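You operate a simulated robot arm through the tools that you are given. There is no shell and no other tool. Be economical: measure what you need, move in short steps, check, and stop when the job is done.

You are at the controls of a simulated two-armed robot. One attempt, no reset.

## Task
Take the brown cap and put it on the green notebook. Then open the black cabinet door c, take the blue cap and leave it on the upper shelf behind black cabinet door c, then shut the c. Then turn the air temperature knob to 24. Then take the blue signals book and leave it on top of the brown carton. Then open the black cabinet door d, fetch the label carton and set it on the upper shelf behind black cabinet door d and shut the d again. Then take the teal points book and leave it on the clear cover. Then open the black cabinet door e, take the 12 V lamp carton from the top of the black cabinet beside the letter trays and leave it on the upper shelf behind black cabinet door e and shut the e again. Then take the blue paint tin on the top of the black cabinet beside the letter trays and put it away on the upper shelf of the steel cabinet. Then take the blue ink cartridge from the clear end of the black cabinet top and put it on the top of the bookcase. Then pull the spoons drawer open. Do these in the order given. Set down upright: label carton, lamp carton, blue paint tin, blue ink cartridge.

The check looks at the end state, three seconds after you hand in, the way a careful person would. Anything else that was tipped, shoved, dropped, spilled or broken makes it a failure. A push-on lid holds only when it is set on centred and level and pressed home; a screw cap is set on level and turned clockwise until tight.

## Robot
Two 7-joint arms with two-finger grippers on one trunk, on a base that drives. Base frame: it is fixed to the floor where the robot stands at the start and does not move with it; the origin is under the middle of the robot, x ahead of it, y to its left, z up; the surface under the hand at the start is at about z = 74. Readings come in cm, rad, newtons and seconds.
The left shoulder is at the start at [7.8, 15.1, 88.8], the right one opposite. With the tool pointing down near the work surface each hand reaches from about 26 to 80 cm from the robot's upright axis, wherever it stands, measured 20 degrees to its own side. Places, roughly: air temperature knob [-190, -130, 130]; black cabinet door C [-440, 100, 60]; black cabinet door D [-400, 60, 60]; black cabinet door E [-350, 30, 60]; blue cap (6x6x3 cm) [40, 30, 80]; blue ink cartridge [-500, 125, 100]; blue paint tin [-450, 50, 100]; blue signals book [-200, -100, 50]; brown cap (6x6x3 cm) [50, 20, 80]; brown carton [-425, 50, 100]; clear cover (17x21x2 cm) [-600, 220, 90]; green notebook [-200, -100, 100]; label carton [-225, -75, 100]; lamp carton [-400, 50, 100]; spoons drawer [-870, 390, 70]; teal points book [-250, -75, 50]; top of the bookcase (25x81 cm) [-228, -94, 92]; upper shelf behind black cabinet door c [-460, 80, 60]; upper shelf behind black cabinet door d [-410, 40, 60]; upper shelf behind black cabinet door e [-370, 10, 60]; upper shelf of the steel cabinet [-660, 570, 50]. Payload 2.54 kg a hand.
The TCP of each hand is the grasp point between the finger pads, 3 cm short of the fingertips. In the tool frame z runs along the fingers and y along their closing line. The gripper opens to 11.6 cm. The gripper's body begins 9.5 cm behind the TCP.
Orientation is that of the tool frame in the base frame, as a unit quaternion [w, x, y, z]. With the fingers straight down and closing along the base's y, the tool's x points along the base's -x, its y along +y and its z along -z.

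## Interface
- The arms move only by the tool drive_tool. It takes "left_motion", "right_motion" or both (then of equal length, played together; a hand with none holds still); each is a list of rows, each a list of 7 numbers: the opening in per cent of the stroke, from 0 (shut) to 100 (fully open), then the shift along the base's x, y, z in cm, then the turn, a rotation vector about the base's x, y, z in rad. In form: [[claw, x, y, z, rx, ry, rz], ...]. A call has 1 to 12 rows; each row is the pose to reach, as a shift and turn from the pose commanded when the call began. A row lasts 0.2 s, in which the tool goes at most 5 cm and 0.15 rad; a call with a longer step from one row to the next is refused whole, and so is a gripper value outside its range. A pose out of reach is approached as far as the arm can. The call stops where the force on the tool passes 40 N (or 10 N more than at its start, if that is more) or the arm is blocked; 0.2 s more then pass. Each finger travels about 7.2 cm/s and halts on what it meets, pressing with about 24 N; the grip force reading is that of the motor and also rises with nothing between the fingers. The clock runs only during rows and for 0.2 s after the last one: add rows that repeat a pose to give the fingers time. The reply holds the time, the measured pose of the TCP, the force on the tool along the base axes, the opening and the grip force, in the units named above and with some noise, with the torque about the TCP (base axes, N m) and any sound that the robot's microphone picked up.
- Cameras (640 x 400 px; columns grow to the right, rows downward): "scene" is now at [14.96, 4.49, 105.12]; the picture's right is [0.48, -0.88, 0.00], its down [-0.12, -0.06, -0.99] and it looks along [0.87, 0.47, -0.13] (base axes); focal length 214 px, centre (320, 200). "left" rides on the left gripper at [6.9, 1.5, -12.2] in its tool frame; the picture's right is [-0.21, 0.98, 0.00], its down [-0.83, -0.18, -0.53] and it looks along [-0.52, -0.11, 0.85] (tool axes); focal length 251 px, centre (320, 200). "right" rides on the right gripper at [6.9, -1.5, -12.2] in its tool frame; the picture's right is [0.21, 0.98, 0.00], its down [-0.83, 0.18, -0.53] and it looks along [-0.52, 0.11, 0.85] (tool axes); focal length 251 px, centre (320, 200). There is no depth. A picture from a camera that has moved, and an enlarged one, comes with that camera's place and axes in the base frame and with its lens.
- grab_frame(camera): a new picture of that camera. It takes no simulated time.
- move_column(by): slides the trunk up (or, below 0, down) by that many cm; the arms and the scene camera ride with it, the base frame stays. It gives what a move gives, with no picture.
- base_move(legs): drives the robot by 1 to 6 legs, each [ahead, left, turn to the left] in cm, cm and rad, along the robot's own axes; the way and the turn of a leg run together, so that a leg with both is an arc; at most 150 cm and 3.142 rad a leg. The arms and the cameras ride along, it lands a little off, and it stops where it bumps. It gives what a move gives.
- head_to(pan, tilt): turns the head with the scene camera to pan (to the left, within 1.396 rad either way) and tilt (down, from -0.506 to 1.204), counted from straight ahead of the robot. It gives what a move gives.
- enlarge(camera, box): a new picture of the part [left, top, right, bottom] of that camera's present view, enlarged. It takes no simulated time.
- hand_in(): hands the job in; it is judged then, once.

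Work in short steps. Places have to be worked out from the pictures, the camera data and where the tool is seen: move nearer, look again, correct. Check each grasp and each placing, and mend what went wrong. You have 567 turns and 370 pictures in all, those below and enlarged ones among them. Open the grippers and draw the arms clear of the work before you hand the job in, unless the task says otherwise; then end with one line.

The tools are called after "Emit:" by a JSON object that holds its "op" and its "data". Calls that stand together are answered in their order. drive_tool: Moves the arms, as the interface text tells. Its arguments: {"type":"object","properties":{"left_motion":{"type":"array"},"right_motion":{"type":"array"}},"required":[]} The other tools are called the same way: move_column (by) slides the trunk up or down; base_move (legs) drives the base; head_to (pan, tilt) turns the head that bears the scene camera; grab_frame (camera) takes a picture; enlarge (camera, box) takes an enlarged picture of a part of a camera's view; hand_in () hands the job in.

At the start:

```text
t: 0.0
left_tool_pos: [32.45, 47.5, 96.96]
left_orientation: [0.0, 0.001, 1.0, 0.0]
left_wrist_force: [-0.3, 0.9, -0.1]
left_torque: [0.05, -0.01, -0.01]
left_grip_width: 11.6
left_grasp_force: 0.1
right_tool_pos: [33.2, 3.06, 101.88]
right_orientation: [0.0, -0.001, 1.0, 0.0]
right_wrist_force: [0.3, -0.3, 0.7]
right_torque: [0.01, -0.03, 0.01]
right_grip_width: 11.59
right_grasp_force: 0.1
trunk travel left (down, up): [-12.5, 16.4]
robot x, y, heading: [0.02, 0.03, -0.001]
head pan, tilt: [0.499, 0.133]
```

scene: 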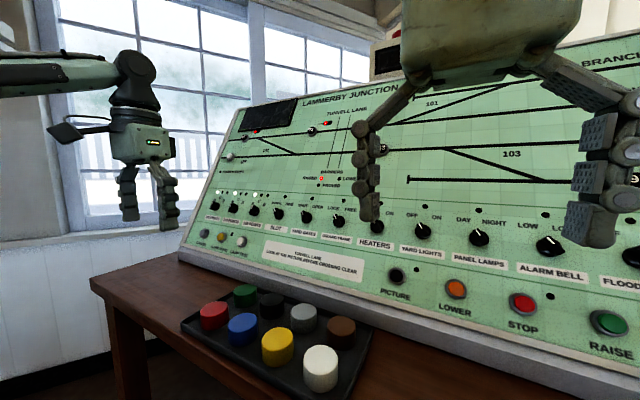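
right: 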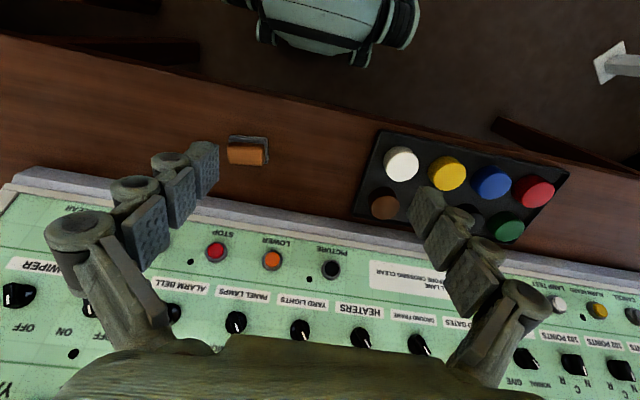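
left: 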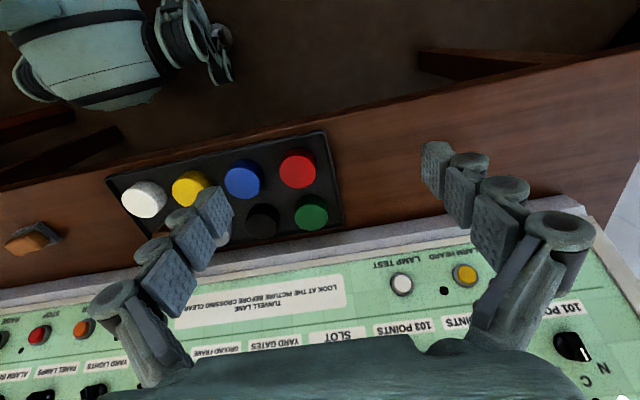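

The tray's brown cap looks to be at about (47.5, 17.8), top z≈77.5. I bring the left hand over it for a closer look and move the right hand out of the way.

Emit:
{"op": "drive_tool", "data": {"left_motion": [[100, 2, -4, 0, 0, 0, 0], [100, 4, -8, 0, 0, 0, 0], [100, 6, -12, 0, 0, 0, 0], [100, 8, -16, 0, 0, 0, 0], [100, 10, -20, 0, 0, 0, 0], [100, 11, -24, 0, 0, 0, 0], [100, 12, -28, 0, 0, 0, 0]], "right_motion": [[100, 0, -4, 0, 0, 0, 0], [100, 0, -8, 0, 0, 0, 0], [100, 0, -12, 0, 0, 0, 0], [100, 0, -16, 0, 0, 0, 0], [100, 0, -20, 0, 0, 0, 0], [100, 0, -22, 0, 0, 0, 0], [100, 0, -22, 0, 0, 0, 0]]}}

Emit:
{"op": "grab_frame", "data": {"camera": "left"}}

Emit:
{"op": "grab_frame", "data": {"camera": "scene"}}

```text
t: 1.6
left_tool_pos: [44.5, 19.35, 96.86]
left_orientation: [0.0, 0.0, 1.0, 0.0]
left_wrist_force: [0.1, 0.2, 0.2]
left_torque: [-0.02, 0.0, -0.02]
left_grip_width: 11.59
left_grasp_force: 0.1
right_tool_pos: [33.31, -19.06, 101.93]
right_orientation: [-0.001, 0.0, 1.0, 0.0]
right_wrist_force: [-0.4, 0.1, 0.0]
right_torque: [-0.02, 0.05, 0.0]
right_grip_width: 11.61
right_grasp_force: 0.1
trunk travel left (down, up): [-12.5, 16.4]
robot x, y, heading: [-0.2, 0.05, -0.002]
head pan, tilt: [0.499, 0.133]
```

```text
366 pictures are left
camera left: at [37.48, 20.94, 109.01], right [0.21, 0.98, 0.0], down [0.83, -0.18, 0.53], along [0.52, -0.11, -0.85], focal length 251 px, centre (320, 200)
```

left: 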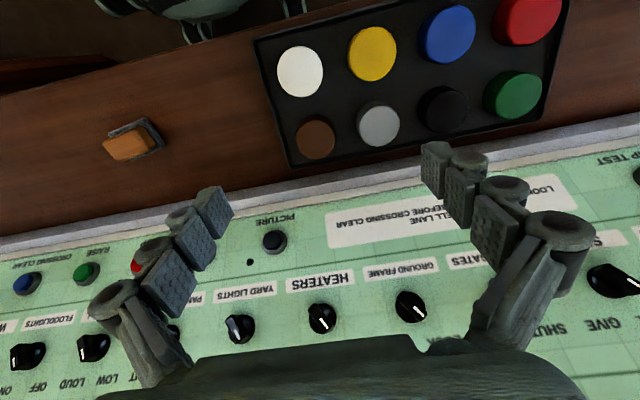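

```text
365 pictures are left
camera scene: at [14.99, 4.49, 105.11], right [0.48, -0.88, 0.0], down [-0.12, -0.06, -0.99], along [0.87, 0.47, -0.13], focal length 214 px, centre (320, 200)
```

scene: 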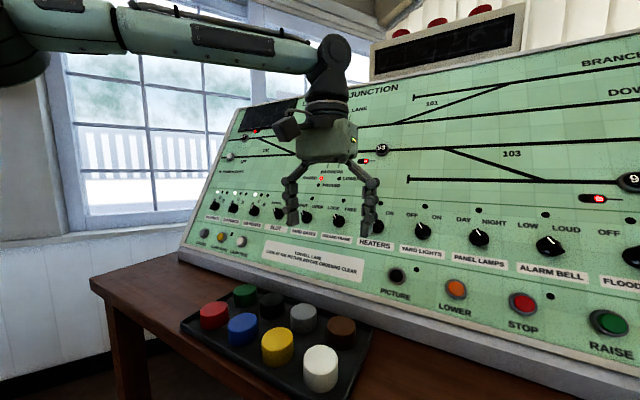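

Brown cap at about (47.6, 18.2), caps on an 8 cm grid. I turn the grip by 0.6 rad so the fingers fall in the gaps, go over it and part way down, then check.

Emit:
{"op": "drive_tool", "data": {"left_motion": [[64, 1, -0.4, -2, 0, 0, 0.15], [64, 2, -0.8, -4, 0, 0, 0.3], [64, 3.1, -1.15, -7, 0, 0, 0.45], [64, 3.1, -1.15, -10, 0, 0, 0.6], [64, 3.1, -1.15, -12, 0, 0, 0.6]]}}

Emit:
{"op": "grab_frame", "data": {"camera": "left"}}

Emit:
{"op": "enlarge", "data": {"camera": "scene", "box": [220, 150, 460, 400]}}

```text
t: 2.8
left_tool_pos: [47.57, 18.36, 84.89]
left_orientation: [0.0, -0.296, 0.955, 0.0]
left_wrist_force: [-0.3, -0.6, -0.5]
left_torque: [0.01, -0.01, 0.0]
left_grip_width: 7.45
left_grasp_force: 0.0
right_tool_pos: [33.25, -19.0, 101.88]
right_orientation: [0.0, -0.001, 1.0, 0.0]
right_wrist_force: [0.3, 0.0, 0.0]
right_torque: [0.0, -0.03, 0.03]
right_grip_width: 11.61
right_grasp_force: 0.1
trunk travel left (down, up): [-12.5, 16.4]
robot x, y, heading: [-0.18, 0.01, 0.001]
head pan, tilt: [0.499, 0.133]
```

```text
364 pictures are left
camera left: at [40.92, 15.74, 97.04], right [-0.38, 0.93, 0.0], down [0.78, 0.32, 0.53], along [0.49, 0.2, -0.85], focal length 251 px, centre (320, 200)
```

left: 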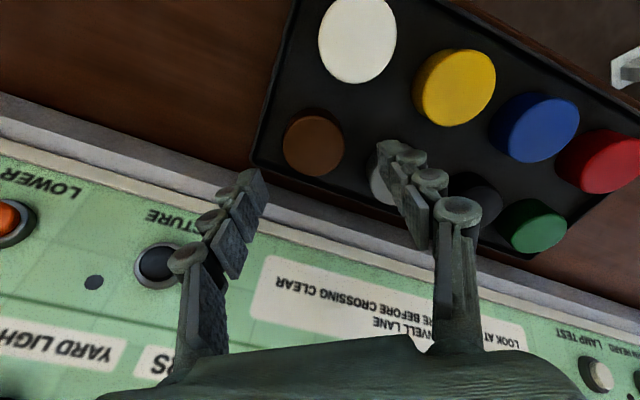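

```text
1.60 times, centred on (340, 275) of scene
camera zoom: at [14.97, 4.49, 105.12], right [0.48, -0.88, 0.0], down [-0.12, -0.06, -0.99], along [0.87, 0.47, -0.13], focal length 343 px, centre (288, 80)
```

zoom: 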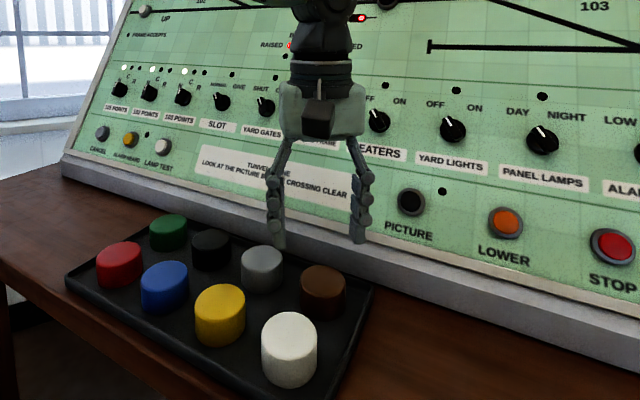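

Cap centre re-measured at about (47.5, 17.9). Descend and close.

Emit:
{"op": "drive_tool", "data": {"left_motion": [[64, -0.1, -0.4, -2.5, 0, 0, 0], [64, -0.1, -0.4, -5, 0, 0, 0], [64, -0.1, -0.4, -6.5, 0, 0, 0], [40, -0.1, -0.4, -6.5, 0, 0, 0], [20, -0.1, -0.4, -6.5, 0, 0, 0], [20, -0.1, -0.4, -6.5, 0, 0, 0]]}}

Emit:
{"op": "enlarge", "data": {"camera": "scene", "box": [220, 150, 460, 400]}}

```text
t: 4.2
left_tool_pos: [47.52, 17.88, 78.5]
left_orientation: [0.0, -0.296, 0.955, 0.0]
left_wrist_force: [0.8, 0.0, 2.5]
left_torque: [-0.06, -0.05, -0.05]
left_grip_width: 5.18
left_grasp_force: 24.0
right_tool_pos: [33.11, -19.02, 101.92]
right_orientation: [0.0, 0.0, 1.0, 0.0]
right_wrist_force: [-0.2, 0.3, 1.0]
right_torque: [-0.01, -0.02, 0.02]
right_grip_width: 11.6
right_grasp_force: 0.0
trunk travel left (down, up): [-12.5, 16.4]
robot x, y, heading: [0.12, 0.13, -0.001]
head pan, tilt: [0.499, 0.133]
```

```text
1.60 times, centred on (340, 275) of scene
camera zoom: at [14.96, 4.48, 105.13], right [0.48, -0.88, 0.0], down [-0.12, -0.06, -0.99], along [0.87, 0.47, -0.13], focal length 343 px, centre (288, 80)
```

zoom: 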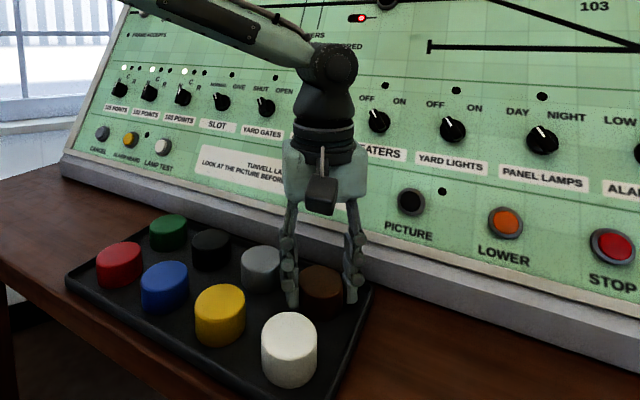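

Gripped at 5.2 cm. Lift straight up and draw back for driving; then look around.

Emit:
{"op": "drive_tool", "data": {"left_motion": [[20, 0, 0, 4, 0, 0, 0], [20, 0, 0, 9, 0, 0, 0], [20, 0, 0, 14, 0, 0, 0], [20, -2, 1, 18, 0, 0, -0.15], [20, -5, 3, 20, 0, 0, -0.3], [20, -9, 5, 20, 0, 0, -0.45], [20, -13, 6, 20, 0, 0, -0.6], [20, -15, 6, 20, 0, 0, -0.6]]}}

Emit:
{"op": "grab_frame", "data": {"camera": "left"}}

Emit:
{"op": "head_to", "data": {"pan": 1.396, "tilt": 0.2}}

Emit:
{"op": "grab_frame", "data": {"camera": "scene"}}

Emit:
{"op": "head_to", "data": {"pan": -1.396, "tilt": 0.2}}

Emit:
{"op": "grab_frame", "data": {"camera": "scene"}}

```text
t: 6.0
left_tool_pos: [32.37, 24.05, 98.36]
left_orientation: [0.0, 0.001, 1.0, 0.0]
left_wrist_force: [0.8, -2.0, -0.4]
left_torque: [0.0, 0.02, -0.02]
left_grip_width: 5.16
left_grasp_force: 23.9
right_tool_pos: [33.31, -18.98, 101.95]
right_orientation: [0.0, 0.001, 1.0, 0.0]
right_wrist_force: [0.8, -0.1, -0.7]
right_torque: [0.0, 0.0, 0.04]
right_grip_width: 11.64
right_grasp_force: 0.1
trunk travel left (down, up): [-12.5, 16.4]
robot x, y, heading: [0.11, -0.25, 0.006]
head pan, tilt: [0.499, 0.133]
```

```text
361 pictures are left
camera left: at [25.4, 25.56, 110.49], right [0.22, 0.98, 0.0], down [0.83, -0.18, 0.53], along [0.52, -0.11, -0.85], focal length 251 px, centre (320, 200)
```

left: 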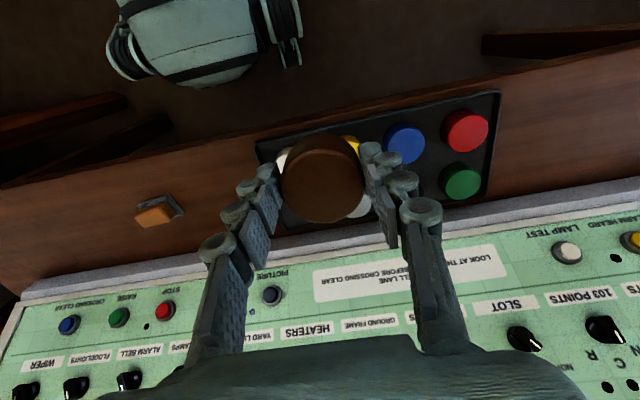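

```text
t: 7.2
left_tool_pos: [32.44, 24.01, 98.28]
left_orientation: [0.0, 0.0, 1.0, 0.0]
left_wrist_force: [-0.4, 0.1, -0.4]
left_torque: [0.01, -0.01, 0.01]
left_grip_width: 5.18
left_grasp_force: 23.9
right_tool_pos: [33.24, -19.05, 101.86]
right_orientation: [0.0, 0.0, 1.0, 0.0]
right_wrist_force: [0.0, -0.5, -0.3]
right_torque: [0.0, 0.02, 0.05]
right_grip_width: 11.63
right_grasp_force: 0.0
trunk travel left (down, up): [-12.5, 16.4]
robot x, y, heading: [0.16, -0.02, -0.004]
head pan, tilt: [1.396, 0.201]
```

```text
360 pictures are left
camera scene: at [8.47, 9.24, 104.5], right [0.98, -0.17, 0.0], down [-0.03, -0.2, -0.98], along [0.17, 0.96, -0.2], focal length 214 px, centre (320, 200)
```

scene: 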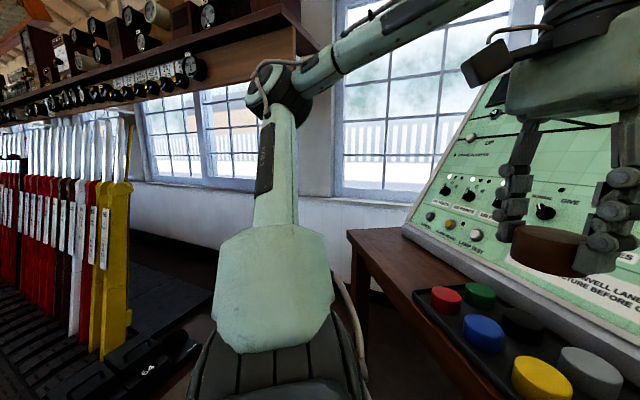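

```text
t: 9.7
left_tool_pos: [32.5, 23.87, 98.27]
left_orientation: [0.0, 0.0, 1.0, 0.0]
left_wrist_force: [0.4, 0.1, -1.4]
left_torque: [0.0, 0.01, 0.03]
left_grip_width: 5.13
left_grasp_force: 23.9
right_tool_pos: [33.29, -19.04, 101.92]
right_orientation: [0.001, 0.0, 1.0, 0.0]
right_wrist_force: [0.5, -0.1, 0.1]
right_torque: [-0.01, 0.01, 0.02]
right_grip_width: 11.6
right_grasp_force: 0.1
trunk travel left (down, up): [-12.5, 16.4]
robot x, y, heading: [0.31, 0.17, 0.008]
head pan, tilt: [-1.396, 0.201]
```

```text
359 pictures are left
camera scene: at [8.46, -9.11, 104.5], right [-0.98, -0.17, 0.0], down [-0.03, 0.2, -0.98], along [0.17, -0.96, -0.2], focal length 214 px, centre (320, 200)
```

scene: 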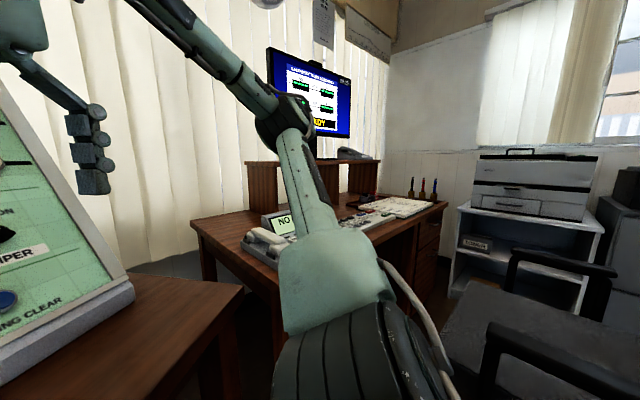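

Cap held. Now I turn left in place in order to see what is behind the robot.

Emit:
{"op": "base_move", "data": {"legs": [[0, 0, 1.57]]}}

Emit:
{"op": "head_to", "data": {"pan": 1.2, "tilt": 0.2}}

Emit:
{"op": "grab_frame", "data": {"camera": "scene"}}

```text
t: 14.0
left_tool_pos: [-24.41, 32.18, 98.4]
left_orientation: [0.0, 0.71, -0.704, 0.0]
left_wrist_force: [-0.5, -1.1, -0.9]
left_torque: [0.02, 0.0, 0.05]
left_grip_width: 5.16
left_grasp_force: 23.5
right_tool_pos: [18.58, 33.57, 101.82]
right_orientation: [0.0, 0.711, -0.703, 0.001]
right_wrist_force: [0.6, -0.1, 0.2]
right_torque: [0.01, -0.01, -0.02]
right_grip_width: 11.6
right_grasp_force: 0.0
trunk travel left (down, up): [-12.5, 16.4]
robot x, y, heading: [0.11, -0.29, 1.581]
head pan, tilt: [-1.396, 0.201]
```

```text
t: 16.3
left_tool_pos: [-24.36, 32.18, 98.4]
left_orientation: [0.0, 0.711, -0.703, 0.001]
left_wrist_force: [-0.5, -0.2, -0.9]
left_torque: [0.04, -0.02, -0.02]
left_grip_width: 5.12
left_grasp_force: 24.0
right_tool_pos: [18.6, 33.3, 101.87]
right_orientation: [0.0, 0.711, -0.703, 0.0]
right_wrist_force: [-0.5, -0.3, -0.7]
right_torque: [0.01, -0.01, 0.0]
right_grip_width: 11.6
right_grasp_force: 0.1
trunk travel left (down, up): [-12.5, 16.4]
robot x, y, heading: [0.12, 0.33, 1.578]
head pan, tilt: [1.201, 0.201]
```

```text
358 pictures are left
camera scene: at [-8.75, 10.14, 104.5], right [0.35, 0.94, 0.0], down [0.19, -0.07, -0.98], along [-0.92, 0.35, -0.2], focal length 214 px, centre (320, 200)
```

scene: 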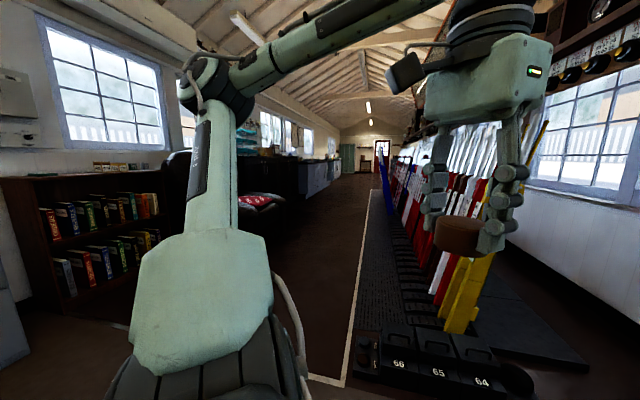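

I see the bookcase at left and a corridor ahead. Turn the rest of the way, then look ahead and to both sides.

Emit:
{"op": "base_move", "data": {"legs": [[0, 0, 1.57]]}}

Emit:
{"op": "head_to", "data": {"pan": 0.3, "tilt": 0.2}}

Emit:
{"op": "grab_frame", "data": {"camera": "scene"}}

```text
t: 20.7
left_tool_pos: [-32.18, -24.31, 98.29]
left_orientation: [0.0, 1.0, 0.005, 0.0]
left_wrist_force: [0.7, -0.7, -0.4]
left_torque: [0.0, 0.05, 0.02]
left_grip_width: 5.13
left_grasp_force: 24.4
right_tool_pos: [-33.41, 18.61, 101.86]
right_orientation: [0.0, 1.0, 0.004, 0.0]
right_wrist_force: [0.7, 0.0, 0.1]
right_torque: [0.01, 0.02, -0.01]
right_grip_width: 11.59
right_grasp_force: 0.1
trunk travel left (down, up): [-12.5, 16.4]
robot x, y, heading: [-0.12, 0.11, -3.133]
head pan, tilt: [1.201, 0.201]
```

```text
t: 21.9
left_tool_pos: [-32.21, -24.23, 98.33]
left_orientation: [0.0, 1.0, 0.006, -0.001]
left_wrist_force: [0.0, 0.5, 0.2]
left_torque: [0.03, 0.0, -0.01]
left_grip_width: 5.14
left_grasp_force: 24.0
right_tool_pos: [-33.48, 18.71, 102.01]
right_orientation: [0.0, 1.0, 0.004, 0.001]
right_wrist_force: [1.0, -0.3, 0.2]
right_torque: [-0.01, -0.02, -0.02]
right_grip_width: 11.57
right_grasp_force: 0.1
trunk travel left (down, up): [-12.5, 16.4]
robot x, y, heading: [0.08, 0.2, -3.132]
head pan, tilt: [0.3, 0.201]
```

```text
357 pictures are left
camera scene: at [-15.63, -2.85, 104.5], right [-0.31, 0.95, 0.0], down [0.19, 0.06, -0.98], along [-0.93, -0.3, -0.2], focal length 214 px, centre (320, 200)
```

scene: 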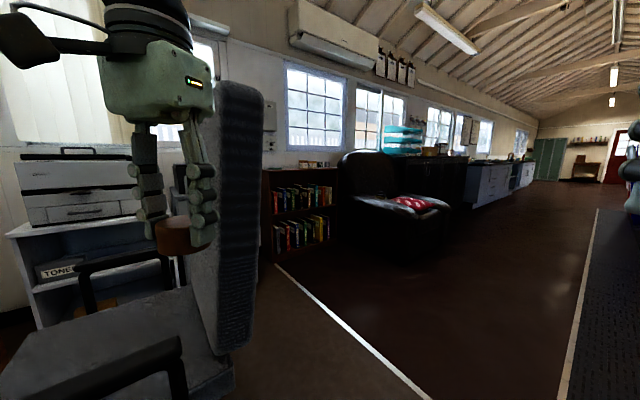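

The room's long axis is turned about 35° to my frame; the bookcase stands along the left wall. I drive ahead 110 cm slightly to the right of the office chair and look again.

Emit:
{"op": "base_move", "data": {"legs": [[110, -8, 0], [0, 0, 0.6]]}}

Emit:
{"op": "head_to", "data": {"pan": 0.3, "tilt": 0.3}}

Emit:
{"op": "grab_frame", "data": {"camera": "scene"}}

```text
t: 25.2
left_tool_pos: [-89.78, -20.79, 98.42]
left_orientation: [-0.001, 1.0, 0.007, -0.001]
left_wrist_force: [0.2, -0.3, -0.5]
left_torque: [-0.04, 0.05, 0.01]
left_grip_width: 5.11
left_grasp_force: 24.0
right_tool_pos: [-91.07, 22.22, 101.85]
right_orientation: [0.001, 1.0, 0.006, -0.001]
right_wrist_force: [0.7, 0.3, -0.9]
right_torque: [-0.05, -0.02, -0.01]
right_grip_width: 11.6
right_grasp_force: 0.1
trunk travel left (down, up): [-12.5, 16.4]
robot x, y, heading: [-57.2, 3.37, -3.128]
head pan, tilt: [0.3, 0.201]
stopped in leg 1: the robot was blocked; the commanded pose is now the measured one
```

```text
t: 25.9
left_tool_pos: [-89.84, -20.8, 98.47]
left_orientation: [0.0, 1.0, 0.006, -0.001]
left_wrist_force: [0.2, 0.2, 0.0]
left_torque: [0.02, -0.01, 0.02]
left_grip_width: 5.13
left_grasp_force: 24.2
right_tool_pos: [-90.94, 22.07, 102.0]
right_orientation: [-0.001, 1.0, 0.006, -0.001]
right_wrist_force: [0.1, -0.9, 1.2]
right_torque: [0.0, -0.02, 0.02]
right_grip_width: 11.61
right_grasp_force: 0.0
trunk travel left (down, up): [-12.5, 16.4]
robot x, y, heading: [-57.67, 3.51, -3.126]
head pan, tilt: [0.3, 0.3]
```

```text
356 pictures are left
camera scene: at [-73.26, 0.65, 103.57], right [-0.31, 0.95, 0.0], down [0.28, 0.09, -0.96], along [-0.91, -0.29, -0.3], focal length 214 px, centre (320, 200)
```

scene: 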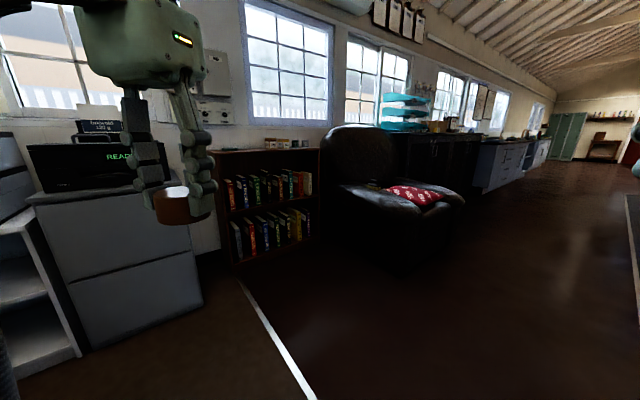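

The robot bumped, probably the office chair at left. I look left-down to see.

Emit:
{"op": "head_to", "data": {"pan": 0.9, "tilt": 0.9}}

Emit:
{"op": "grab_frame", "data": {"camera": "scene"}}

Emit:
{"op": "head_to", "data": {"pan": -0.9, "tilt": 0.9}}

Emit:
{"op": "grab_frame", "data": {"camera": "scene"}}

```text
t: 26.9
left_tool_pos: [-89.72, -20.8, 98.37]
left_orientation: [0.0, 1.0, 0.006, 0.0]
left_wrist_force: [0.2, -0.2, -0.2]
left_torque: [-0.01, 0.03, 0.0]
left_grip_width: 5.09
left_grasp_force: 23.8
right_tool_pos: [-90.95, 22.16, 101.98]
right_orientation: [0.0, 1.0, 0.006, 0.0]
right_wrist_force: [0.2, -0.8, -1.2]
right_torque: [0.01, -0.02, -0.01]
right_grip_width: 11.6
right_grasp_force: 0.1
trunk travel left (down, up): [-12.5, 16.4]
robot x, y, heading: [-57.69, 3.45, -3.132]
head pan, tilt: [0.901, 0.901]
```

```text
355 pictures are left
camera scene: at [-69.0, -2.45, 98.35], right [-0.79, 0.61, 0.0], down [0.48, 0.62, -0.62], along [-0.38, -0.49, -0.78], focal length 214 px, centre (320, 200)
```

scene: 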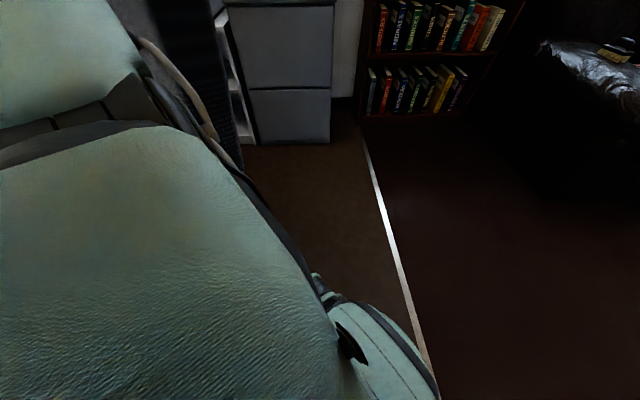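

```text
t: 28.6
left_tool_pos: [-89.74, -20.87, 98.35]
left_orientation: [0.0, 1.0, 0.006, -0.001]
left_wrist_force: [-0.8, -0.4, 0.2]
left_torque: [-0.01, 0.0, 0.01]
left_grip_width: 5.1
left_grasp_force: 24.2
right_tool_pos: [-90.86, 22.15, 101.99]
right_orientation: [0.0, 1.0, 0.006, 0.0]
right_wrist_force: [0.0, 0.2, -0.4]
right_torque: [0.04, -0.02, -0.01]
right_grip_width: 11.59
right_grasp_force: 0.1
trunk travel left (down, up): [-12.5, 16.4]
robot x, y, heading: [-57.66, 3.29, -3.133]
head pan, tilt: [-0.901, 0.901]
```

```text
354 pictures are left
camera scene: at [-69.13, 9.37, 98.34], right [0.78, 0.63, 0.0], down [0.49, -0.61, -0.62], along [-0.39, 0.48, -0.78], focal length 214 px, centre (320, 200)
```

scene: 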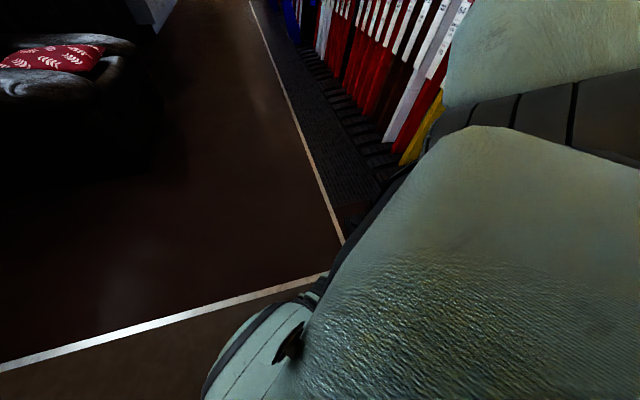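

The left elbow seems to be against the office chair's back. I back off, slide right 30 cm, then go on.

Emit:
{"op": "base_move", "data": {"legs": [[-8, 0, 0], [0, -28, 0]]}}

Emit:
{"op": "head_to", "data": {"pan": 1.0, "tilt": 0.5}}

Emit:
{"op": "grab_frame", "data": {"camera": "scene"}}

```text
t: 32.6
left_tool_pos: [-82.04, 7.2, 98.42]
left_orientation: [-0.001, 1.0, 0.005, 0.0]
left_wrist_force: [0.0, 0.6, 0.1]
left_torque: [-0.02, -0.01, 0.02]
left_grip_width: 5.09
left_grasp_force: 24.0
right_tool_pos: [-83.09, 50.07, 101.8]
right_orientation: [-0.001, 1.0, 0.006, 0.0]
right_wrist_force: [-0.1, 0.9, -0.8]
right_torque: [0.01, -0.03, 0.0]
right_grip_width: 11.59
right_grasp_force: 0.0
trunk travel left (down, up): [-12.5, 16.4]
robot x, y, heading: [-49.84, 31.51, -3.129]
head pan, tilt: [-0.901, 0.901]
```

```text
t: 34.5
left_tool_pos: [-82.04, 7.17, 98.49]
left_orientation: [-0.001, 1.0, 0.005, -0.001]
left_wrist_force: [0.3, -0.1, -0.7]
left_torque: [0.0, -0.03, -0.01]
left_grip_width: 5.12
left_grasp_force: 23.9
right_tool_pos: [-83.09, 50.07, 101.86]
right_orientation: [0.0, 1.0, 0.005, -0.001]
right_wrist_force: [-0.2, -0.1, -0.8]
right_torque: [-0.01, -0.03, 0.03]
right_grip_width: 11.59
right_grasp_force: 0.2
trunk travel left (down, up): [-12.5, 16.4]
robot x, y, heading: [-50.27, 31.34, -3.133]
head pan, tilt: [1.0, 0.499]
```

```text
353 pictures are left
camera scene: at [-61.44, 23.72, 101.73], right [-0.85, 0.53, 0.0], down [0.26, 0.41, -0.88], along [-0.47, -0.74, -0.48], focal length 214 px, centre (320, 200)
```

scene: 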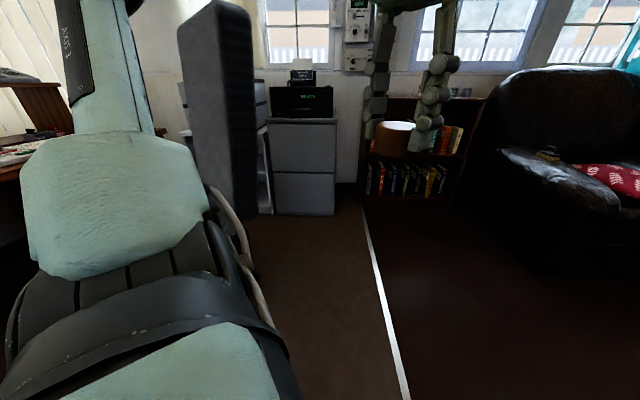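

The chair still stands upright. I plan: ahead 70, turn left 0.94 to face the bookcase squarely, ahead 65, then look.

Emit:
{"op": "base_move", "data": {"legs": [[70, 6, 0], [0, 0, 0.94], [65, -8, 0]]}}

Emit:
{"op": "head_to", "data": {"pan": 0.0, "tilt": 0.3}}

Emit:
{"op": "grab_frame", "data": {"camera": "scene"}}

```text
t: 35.2
left_tool_pos: [-82.08, 7.03, 98.44]
left_orientation: [-0.001, 1.0, 0.004, -0.001]
left_wrist_force: [-0.5, 0.2, -0.3]
left_torque: [-0.01, -0.01, 0.01]
left_grip_width: 5.09
left_grasp_force: 24.1
right_tool_pos: [-83.17, 50.05, 101.95]
right_orientation: [0.0, 1.0, 0.005, -0.001]
right_wrist_force: [0.4, -0.2, 0.1]
right_torque: [-0.04, 0.01, -0.01]
right_grip_width: 11.62
right_grasp_force: 0.0
trunk travel left (down, up): [-12.5, 16.4]
robot x, y, heading: [-49.69, 31.36, -3.136]
head pan, tilt: [1.0, 0.499]
stopped in leg 1: the robot was blocked; the commanded pose is now the measured one
```

```text
t: 36.4
left_tool_pos: [-82.22, 7.1, 98.52]
left_orientation: [-0.001, 1.0, 0.005, -0.002]
left_wrist_force: [0.3, 1.0, 0.4]
left_torque: [0.01, -0.01, 0.0]
left_grip_width: 5.1
left_grasp_force: 23.9
right_tool_pos: [-83.19, 50.15, 101.99]
right_orientation: [0.001, 1.0, 0.005, -0.001]
right_wrist_force: [0.0, -0.4, 0.6]
right_torque: [-0.01, 0.01, -0.02]
right_grip_width: 11.58
right_grasp_force: 0.1
trunk travel left (down, up): [-12.5, 16.4]
robot x, y, heading: [-49.67, 31.23, -3.129]
head pan, tilt: [0.0, 0.3]
```

```text
352 pictures are left
camera scene: at [-65.96, 31.3, 103.57], right [-0.01, 1.0, 0.0], down [0.3, 0.0, -0.96], along [-0.96, -0.01, -0.3], focal length 214 px, centre (320, 200)
```

scene: 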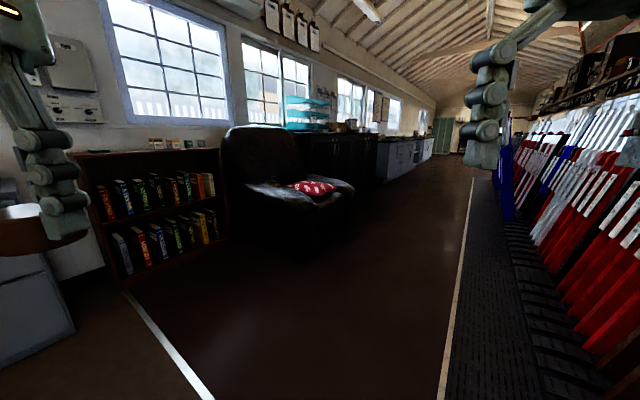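

The base was blocked this time by the lever-frame platform on the right. I back off a little, turn to face the wall, go forward 28 and strafe right through the gap.

Emit:
{"op": "base_move", "data": {"legs": [[-6, 0, 0], [0, 0, 0.94], [28, 0, 0], [0, -55, 0]]}}

Emit:
{"op": "grab_frame", "data": {"camera": "scene"}}

```text
t: 43.9
left_tool_pos: [-76.75, -19.68, 98.38]
left_orientation: [0.001, 0.891, 0.454, -0.002]
left_wrist_force: [0.4, -0.1, 0.0]
left_torque: [-0.02, 0.03, 0.02]
left_grip_width: 5.07
left_grasp_force: 23.9
right_tool_pos: [-111.92, 4.93, 102.11]
right_orientation: [0.001, 0.891, 0.454, 0.0]
right_wrist_force: [0.5, 0.0, -0.5]
right_torque: [-0.02, 0.02, -0.02]
right_grip_width: 11.58
right_grasp_force: 0.1
trunk travel left (down, up): [-12.5, 16.4]
robot x, y, heading: [-77.34, 20.51, -2.195]
head pan, tilt: [0.0, 0.3]
stopped in leg 4: the robot was blocked; the commanded pose is now the measured one
```

```text
351 pictures are left
camera scene: at [-86.52, 7.62, 103.57], right [-0.81, 0.59, 0.0], down [0.17, 0.24, -0.96], along [-0.56, -0.77, -0.3], focal length 214 px, centre (320, 200)
```

scene: 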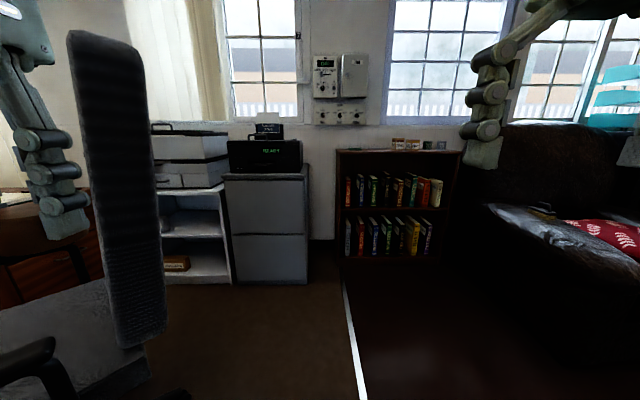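

Facing the wall now. The base corner touched the platform; I go ahead 18 more, then strafe right 45.

Emit:
{"op": "base_move", "data": {"legs": [[20, 0, 0], [0, -45, 0]]}}

Emit:
{"op": "grab_frame", "data": {"camera": "scene"}}

```text
t: 50.0
left_tool_pos: [-124.79, -9.34, 98.34]
left_orientation: [0.001, 0.892, 0.452, -0.001]
left_wrist_force: [0.1, -0.3, -0.1]
left_torque: [0.02, 0.0, -0.02]
left_grip_width: 5.02
left_grasp_force: 24.3
right_tool_pos: [-159.9, 15.45, 101.93]
right_orientation: [0.001, 0.892, 0.452, 0.0]
right_wrist_force: [-0.5, -0.5, -0.4]
right_torque: [0.01, -0.01, -0.04]
right_grip_width: 11.61
right_grasp_force: 0.0
trunk travel left (down, up): [-12.5, 16.4]
robot x, y, heading: [-125.14, 30.4, -2.201]
head pan, tilt: [0.0, 0.3]
```

```text
350 pictures are left
camera scene: at [-134.57, 17.97, 103.57], right [-0.81, 0.59, 0.0], down [0.17, 0.24, -0.96], along [-0.56, -0.77, -0.3], focal length 214 px, centre (320, 200)
```

scene: 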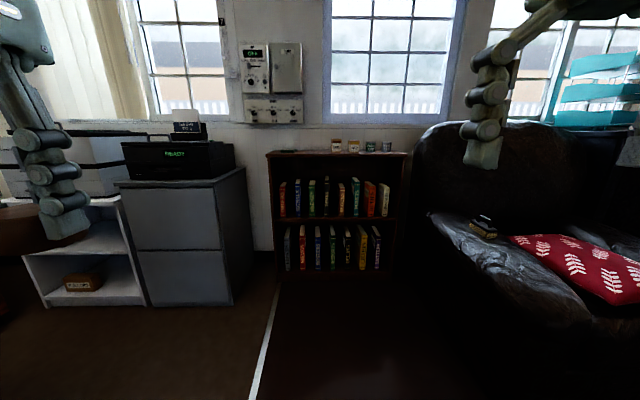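

The bookcase is squarely ahead with small things on its top. I go ahead 80 and zoom in on the top.

Emit:
{"op": "base_move", "data": {"legs": [[80, 0, 0]]}}

Emit:
{"op": "head_to", "data": {"pan": 0.0, "tilt": 0.4}}

Emit:
{"op": "grab_frame", "data": {"camera": "scene"}}

```text
t: 54.3
left_tool_pos: [-172.19, -73.87, 98.45]
left_orientation: [0.0, 0.892, 0.451, -0.002]
left_wrist_force: [0.9, -0.4, 0.6]
left_torque: [0.01, -0.01, -0.03]
left_grip_width: 5.08
left_grasp_force: 23.8
right_tool_pos: [-207.31, -49.08, 102.0]
right_orientation: [0.001, 0.892, 0.452, 0.0]
right_wrist_force: [-0.4, 0.5, -0.6]
right_torque: [0.03, 0.04, 0.01]
right_grip_width: 11.59
right_grasp_force: 0.0
trunk travel left (down, up): [-12.5, 16.4]
robot x, y, heading: [-172.31, -33.44, -2.205]
head pan, tilt: [0.0, 0.3]
```

```text
t: 54.9
left_tool_pos: [-172.28, -73.74, 98.37]
left_orientation: [0.0, 0.892, 0.451, -0.002]
left_wrist_force: [0.4, -0.6, -1.1]
left_torque: [0.02, 0.0, 0.02]
left_grip_width: 5.1
left_grasp_force: 23.7
right_tool_pos: [-207.24, -49.06, 101.95]
right_orientation: [0.003, 0.892, 0.451, 0.001]
right_wrist_force: [0.2, 0.4, -0.2]
right_torque: [0.0, -0.03, 0.03]
right_grip_width: 11.61
right_grasp_force: 0.0
trunk travel left (down, up): [-12.5, 16.4]
robot x, y, heading: [-172.85, -33.44, -2.202]
head pan, tilt: [0.0, 0.4]
```

```text
349 pictures are left
camera scene: at [-181.83, -46.49, 102.64], right [-0.81, 0.59, 0.0], down [0.23, 0.31, -0.92], along [-0.55, -0.74, -0.39], focal length 214 px, centre (320, 200)
```

scene: 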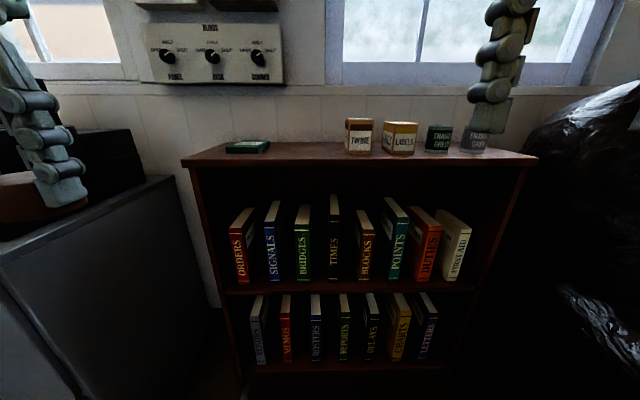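

Clear view: green notebook at top-left, labels carton, signals and points books. Zoom on notebook.

Emit:
{"op": "enlarge", "data": {"camera": "scene", "box": [180, 100, 500, 300]}}

Emit:
{"op": "head_to", "data": {"pan": 0.0, "tilt": -0.2}}

Emit:
{"op": "grab_frame", "data": {"camera": "scene"}}

```text
2.00 times, centred on (340, 200) of scene
camera zoom: at [-181.83, -46.49, 102.64], right [-0.81, 0.59, 0.0], down [0.23, 0.31, -0.92], along [-0.55, -0.74, -0.39], focal length 429 px, centre (280, 200)
```

zoom: 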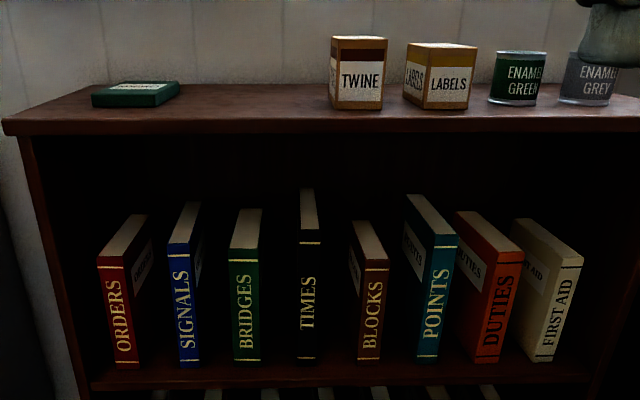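

```text
t: 55.9
left_tool_pos: [-172.19, -73.84, 98.42]
left_orientation: [0.001, 0.892, 0.452, -0.002]
left_wrist_force: [-0.5, -1.0, 0.1]
left_torque: [-0.02, -0.02, -0.01]
left_grip_width: 5.05
left_grasp_force: 24.0
right_tool_pos: [-207.23, -49.09, 101.96]
right_orientation: [0.001, 0.892, 0.452, -0.001]
right_wrist_force: [-0.2, -1.1, 0.3]
right_torque: [-0.04, 0.01, 0.01]
right_grip_width: 11.59
right_grasp_force: 0.0
trunk travel left (down, up): [-12.5, 16.4]
robot x, y, heading: [-172.59, -33.39, -2.206]
head pan, tilt: [0.0, -0.201]
```

```text
347 pictures are left
camera scene: at [-181.27, -45.73, 108.08], right [-0.81, 0.59, 0.0], down [-0.12, -0.16, -0.98], along [-0.58, -0.79, 0.2], focal length 214 px, centre (320, 200)
```

scene: 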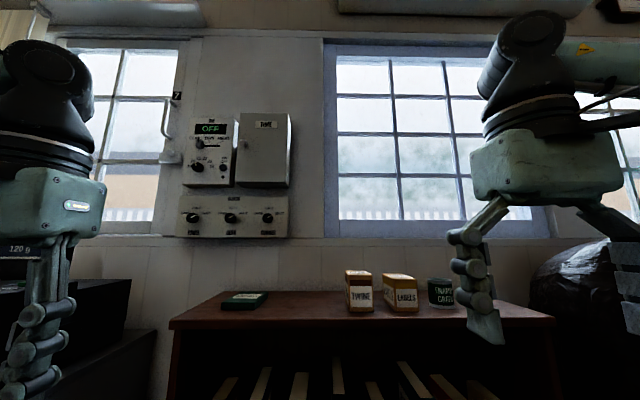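

Notebook top centre at about (-200, -102, 94.4). I raise the left hand 10 cm and drive ahead 12.

Emit:
{"op": "drive_tool", "data": {"left_motion": [[20, 0, 0, 5, 0, 0, 0], [20, 0, 0, 10, 0, 0, 0]]}}

Emit:
{"op": "base_move", "data": {"legs": [[12, 0, 0]]}}

Emit:
{"op": "head_to", "data": {"pan": 0.2, "tilt": 0.4}}

Emit:
{"op": "grab_frame", "data": {"camera": "scene"}}

Emit:
{"op": "grab_frame", "data": {"camera": "left"}}

```text
t: 56.5
left_tool_pos: [-172.13, -73.82, 108.47]
left_orientation: [0.001, 0.893, 0.451, -0.002]
left_wrist_force: [0.0, -0.1, -0.7]
left_torque: [-0.01, -0.02, 0.01]
left_grip_width: 5.05
left_grasp_force: 24.4
right_tool_pos: [-207.32, -48.95, 101.9]
right_orientation: [0.002, 0.892, 0.452, 0.0]
right_wrist_force: [0.4, -0.6, -0.3]
right_torque: [-0.05, 0.0, 0.02]
right_grip_width: 11.61
right_grasp_force: 0.1
trunk travel left (down, up): [-12.5, 16.4]
robot x, y, heading: [-172.26, -33.65, -2.208]
head pan, tilt: [0.0, -0.201]
```

```text
t: 57.8
left_tool_pos: [-179.17, -83.43, 108.39]
left_orientation: [0.001, 0.892, 0.451, -0.001]
left_wrist_force: [0.3, -0.2, 0.1]
left_torque: [0.02, -0.01, 0.01]
left_grip_width: 5.07
left_grasp_force: 23.4
right_tool_pos: [-214.47, -58.68, 101.9]
right_orientation: [0.001, 0.892, 0.452, -0.001]
right_wrist_force: [0.2, 0.4, 0.3]
right_torque: [0.01, -0.03, -0.02]
right_grip_width: 11.6
right_grasp_force: 0.2
trunk travel left (down, up): [-12.5, 16.4]
robot x, y, heading: [-179.68, -43.53, -2.199]
head pan, tilt: [0.0, -0.201]
```

```text
t: 58.8
left_tool_pos: [-179.08, -83.49, 108.5]
left_orientation: [0.001, 0.892, 0.451, -0.001]
left_wrist_force: [0.2, -0.1, -0.3]
left_torque: [-0.01, 0.01, 0.01]
left_grip_width: 5.04
left_grasp_force: 23.8
right_tool_pos: [-214.31, -58.77, 101.86]
right_orientation: [0.001, 0.892, 0.452, 0.0]
right_wrist_force: [-0.4, 0.0, 0.4]
right_torque: [0.02, -0.03, -0.02]
right_grip_width: 11.6
right_grasp_force: 0.0
trunk travel left (down, up): [-12.5, 16.4]
robot x, y, heading: [-179.13, -43.3, -2.198]
head pan, tilt: [0.201, 0.4]
```

```text
346 pictures are left
camera scene: at [-187.3, -57.09, 102.65], right [-0.91, 0.42, 0.0], down [0.16, 0.35, -0.92], along [-0.39, -0.84, -0.39], focal length 214 px, centre (320, 200)
```

scene: 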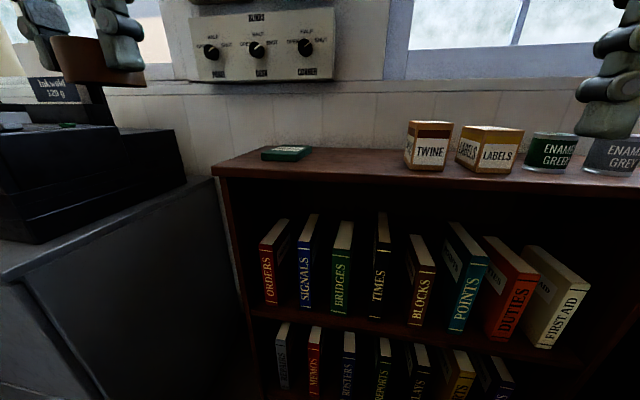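

```text
345 pictures are left
camera left: at [-173.87, -78.72, 120.57], right [0.66, -0.75, 0.0], down [-0.63, -0.56, 0.54], along [-0.4, -0.36, -0.84], focal length 251 px, centre (320, 200)
```

left: 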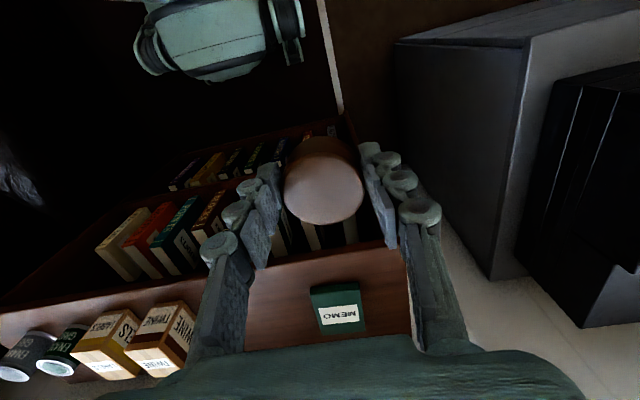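

Notebook at about (-201, -106.8, 93.5). A knob panel hangs on the wall above it, so I approach in stages and watch clearance of the wrist.

Emit:
{"op": "drive_tool", "data": {"left_motion": [[20, -3, -3.2, 0, 0, 0, 0], [20, -6, -6.4, 0, 0, 0, 0], [20, -9, -9.6, 0, 0, 0, 0], [20, -12, -12.8, 0, 0, 0, 0], [20, -15, -15.5, 0, 0, 0, 0], [20, -17, -17.5, 0, 0, 0, 0]]}}

Emit:
{"op": "head_to", "data": {"pan": 0.6, "tilt": 0.2}}

Emit:
{"op": "grab_frame", "data": {"camera": "scene"}}

Emit:
{"op": "grab_frame", "data": {"camera": "left"}}

```text
t: 60.2
left_tool_pos: [-192.08, -99.12, 104.56]
left_orientation: [0.001, 0.892, 0.451, -0.003]
left_wrist_force: [0.3, 0.4, -0.7]
left_torque: [-0.02, -0.02, 0.01]
left_grip_width: 5.06
left_grasp_force: 24.1
left hand out of reach, approached as far as the arm can: row 4, 5, 6
right_tool_pos: [-214.35, -58.86, 102.01]
right_orientation: [0.001, 0.892, 0.453, 0.0]
right_wrist_force: [0.4, -0.7, -0.2]
right_torque: [-0.02, -0.01, 0.01]
right_grip_width: 11.62
right_grasp_force: 0.1
trunk travel left (down, up): [-12.5, 16.4]
robot x, y, heading: [-179.23, -43.2, -2.2]
head pan, tilt: [0.201, 0.4]
```

```text
t: 61.0
left_tool_pos: [-192.02, -99.08, 104.54]
left_orientation: [0.0, 0.892, 0.451, -0.003]
left_wrist_force: [0.0, 0.2, -0.1]
left_torque: [0.0, -0.01, 0.01]
left_grip_width: 5.07
left_grasp_force: 23.6
right_tool_pos: [-214.33, -58.72, 102.06]
right_orientation: [0.001, 0.892, 0.453, 0.0]
right_wrist_force: [-1.1, -1.3, -0.8]
right_torque: [-0.01, 0.05, 0.02]
right_grip_width: 11.61
right_grasp_force: 0.0
trunk travel left (down, up): [-12.5, 16.4]
robot x, y, heading: [-179.59, -43.19, -2.203]
head pan, tilt: [0.6, 0.201]
```

```text
344 pictures are left
camera scene: at [-183.73, -57.99, 104.49], right [-1.0, 0.03, 0.0], down [0.01, 0.2, -0.98], along [-0.03, -0.98, -0.2], focal length 214 px, centre (320, 200)
```

scene: 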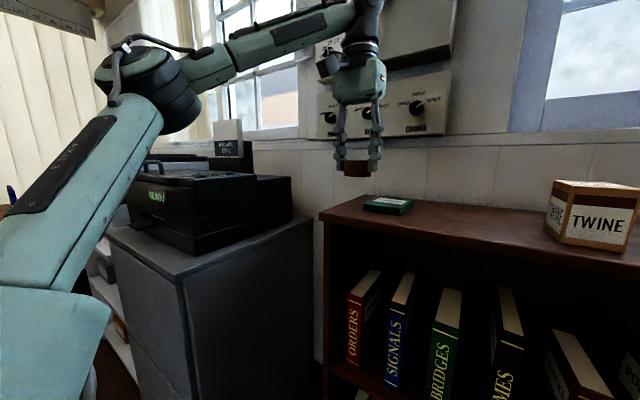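

```text
343 pictures are left
camera left: at [-186.72, -94.38, 116.67], right [0.66, -0.75, 0.0], down [-0.63, -0.56, 0.54], along [-0.41, -0.36, -0.84], focal length 251 px, centre (320, 200)
```

left: 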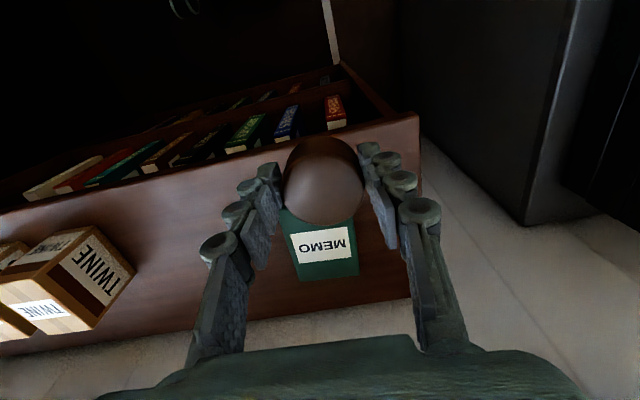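

Out of reach there; I raise the trunk 8 and drive 10 nearer while pulling the hand back a bit first.

Emit:
{"op": "drive_tool", "data": {"left_motion": [[20, 3, 3.5, 0, 0, 0, 0], [20, 6, 7, 0, 0, 0, 0]]}}

Emit:
{"op": "move_column", "data": {"by": 8}}

Emit:
{"op": "base_move", "data": {"legs": [[10, 0, 0]]}}

Emit:
{"op": "grab_frame", "data": {"camera": "left"}}

```text
t: 61.6
left_tool_pos: [-185.94, -91.96, 104.6]
left_orientation: [0.0, 0.892, 0.452, -0.002]
left_wrist_force: [0.0, -0.8, 0.8]
left_torque: [0.03, 0.01, 0.02]
left_grip_width: 5.04
left_grasp_force: 24.2
right_tool_pos: [-214.23, -58.58, 101.94]
right_orientation: [0.001, 0.892, 0.452, -0.002]
right_wrist_force: [-0.1, 0.1, -0.2]
right_torque: [-0.01, 0.0, 0.03]
right_grip_width: 11.63
right_grasp_force: 0.1
trunk travel left (down, up): [-12.5, 16.4]
robot x, y, heading: [-179.4, -43.53, -2.202]
head pan, tilt: [0.6, 0.201]
```

```text
t: 62.8
left_tool_pos: [-186.09, -92.19, 112.5]
left_orientation: [0.001, 0.892, 0.453, -0.002]
left_wrist_force: [-0.2, 0.2, -0.3]
left_torque: [0.01, -0.02, 0.0]
left_grip_width: 5.07
left_grasp_force: 24.2
right_tool_pos: [-214.38, -58.93, 110.01]
right_orientation: [0.001, 0.892, 0.452, -0.001]
right_wrist_force: [-0.4, -0.6, 0.6]
right_torque: [-0.01, 0.03, -0.03]
right_grip_width: 11.61
right_grasp_force: 0.0
trunk travel left (down, up): [-20.5, 8.4]
robot x, y, heading: [-179.26, -43.15, -2.201]
head pan, tilt: [0.6, 0.201]
```

```text
t: 64.0
left_tool_pos: [-191.9, -100.2, 112.52]
left_orientation: [0.001, 0.892, 0.452, -0.002]
left_wrist_force: [-0.5, -0.2, -0.6]
left_torque: [0.06, -0.03, 0.0]
left_grip_width: 5.08
left_grasp_force: 24.0
right_tool_pos: [-220.19, -66.82, 109.88]
right_orientation: [0.001, 0.892, 0.452, -0.001]
right_wrist_force: [-0.8, -0.5, -0.8]
right_torque: [0.03, -0.03, 0.0]
right_grip_width: 11.62
right_grasp_force: 0.0
trunk travel left (down, up): [-20.5, 8.4]
robot x, y, heading: [-185.19, -51.42, -2.203]
head pan, tilt: [0.6, 0.201]
```

```text
342 pictures are left
camera left: at [-186.7, -95.45, 124.62], right [0.66, -0.75, 0.0], down [-0.63, -0.56, 0.54], along [-0.4, -0.35, -0.84], focal length 251 px, centre (320, 200)
```

left: 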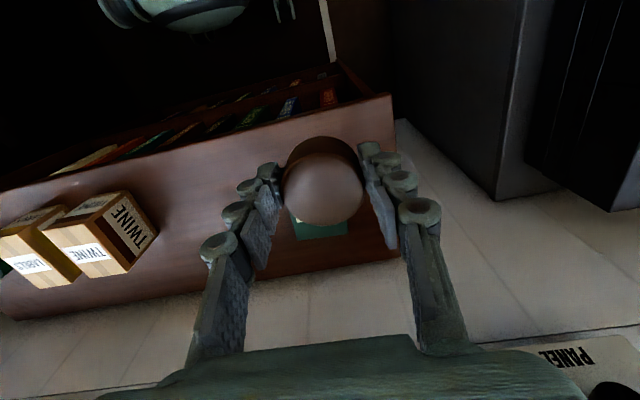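

Notebook centre now about (-202, -108), roughly 10×13 cm. I move over it and start down.

Emit:
{"op": "drive_tool", "data": {"left_motion": [[20, -3, -2.3, -2, 0, 0, 0], [20, -6, -4.6, -4, 0, 0, 0], [20, -9.4, -7, -6, 0, 0, 0], [20, -9.4, -7, -9, 0, 0, 0], [20, -9.4, -7, -12, 0, 0, 0]]}}

Emit:
{"op": "grab_frame", "data": {"camera": "scene"}}

Emit:
{"op": "grab_frame", "data": {"camera": "left"}}

```text
t: 65.2
left_tool_pos: [-201.36, -107.1, 100.3]
left_orientation: [0.002, 0.892, 0.452, -0.001]
left_wrist_force: [-1.0, 0.4, -0.4]
left_torque: [-0.03, -0.05, 0.02]
left_grip_width: 5.06
left_grasp_force: 23.9
right_tool_pos: [-220.23, -66.74, 109.84]
right_orientation: [0.001, 0.892, 0.452, -0.001]
right_wrist_force: [-0.3, -0.8, -0.3]
right_torque: [0.02, -0.02, -0.01]
right_grip_width: 11.6
right_grasp_force: 0.0
trunk travel left (down, up): [-20.5, 8.4]
robot x, y, heading: [-185.36, -51.7, -2.204]
head pan, tilt: [0.6, 0.201]
```

```text
341 pictures are left
camera scene: at [-189.59, -66.03, 112.49], right [-1.0, 0.03, 0.0], down [0.01, 0.2, -0.98], along [-0.03, -0.98, -0.2], focal length 214 px, centre (320, 200)
```

scene: 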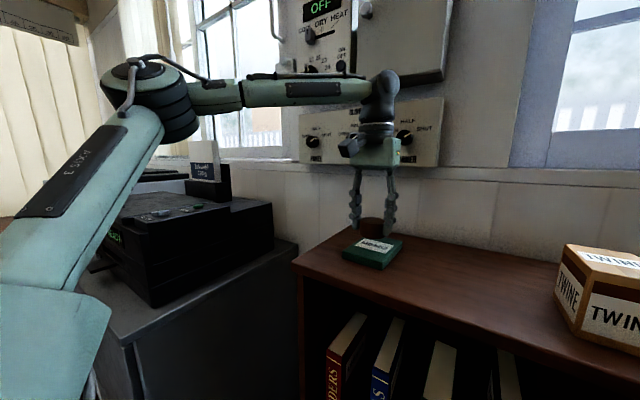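

```text
340 pictures are left
camera left: at [-196.04, -102.35, 112.6], right [0.66, -0.75, 0.0], down [-0.63, -0.56, 0.54], along [-0.4, -0.36, -0.84], focal length 251 px, centre (320, 200)
```

left: 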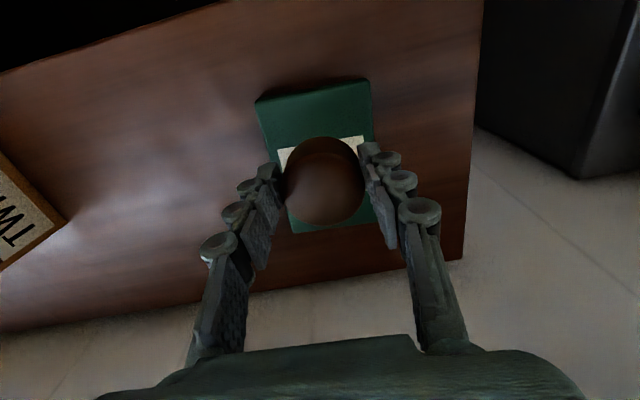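

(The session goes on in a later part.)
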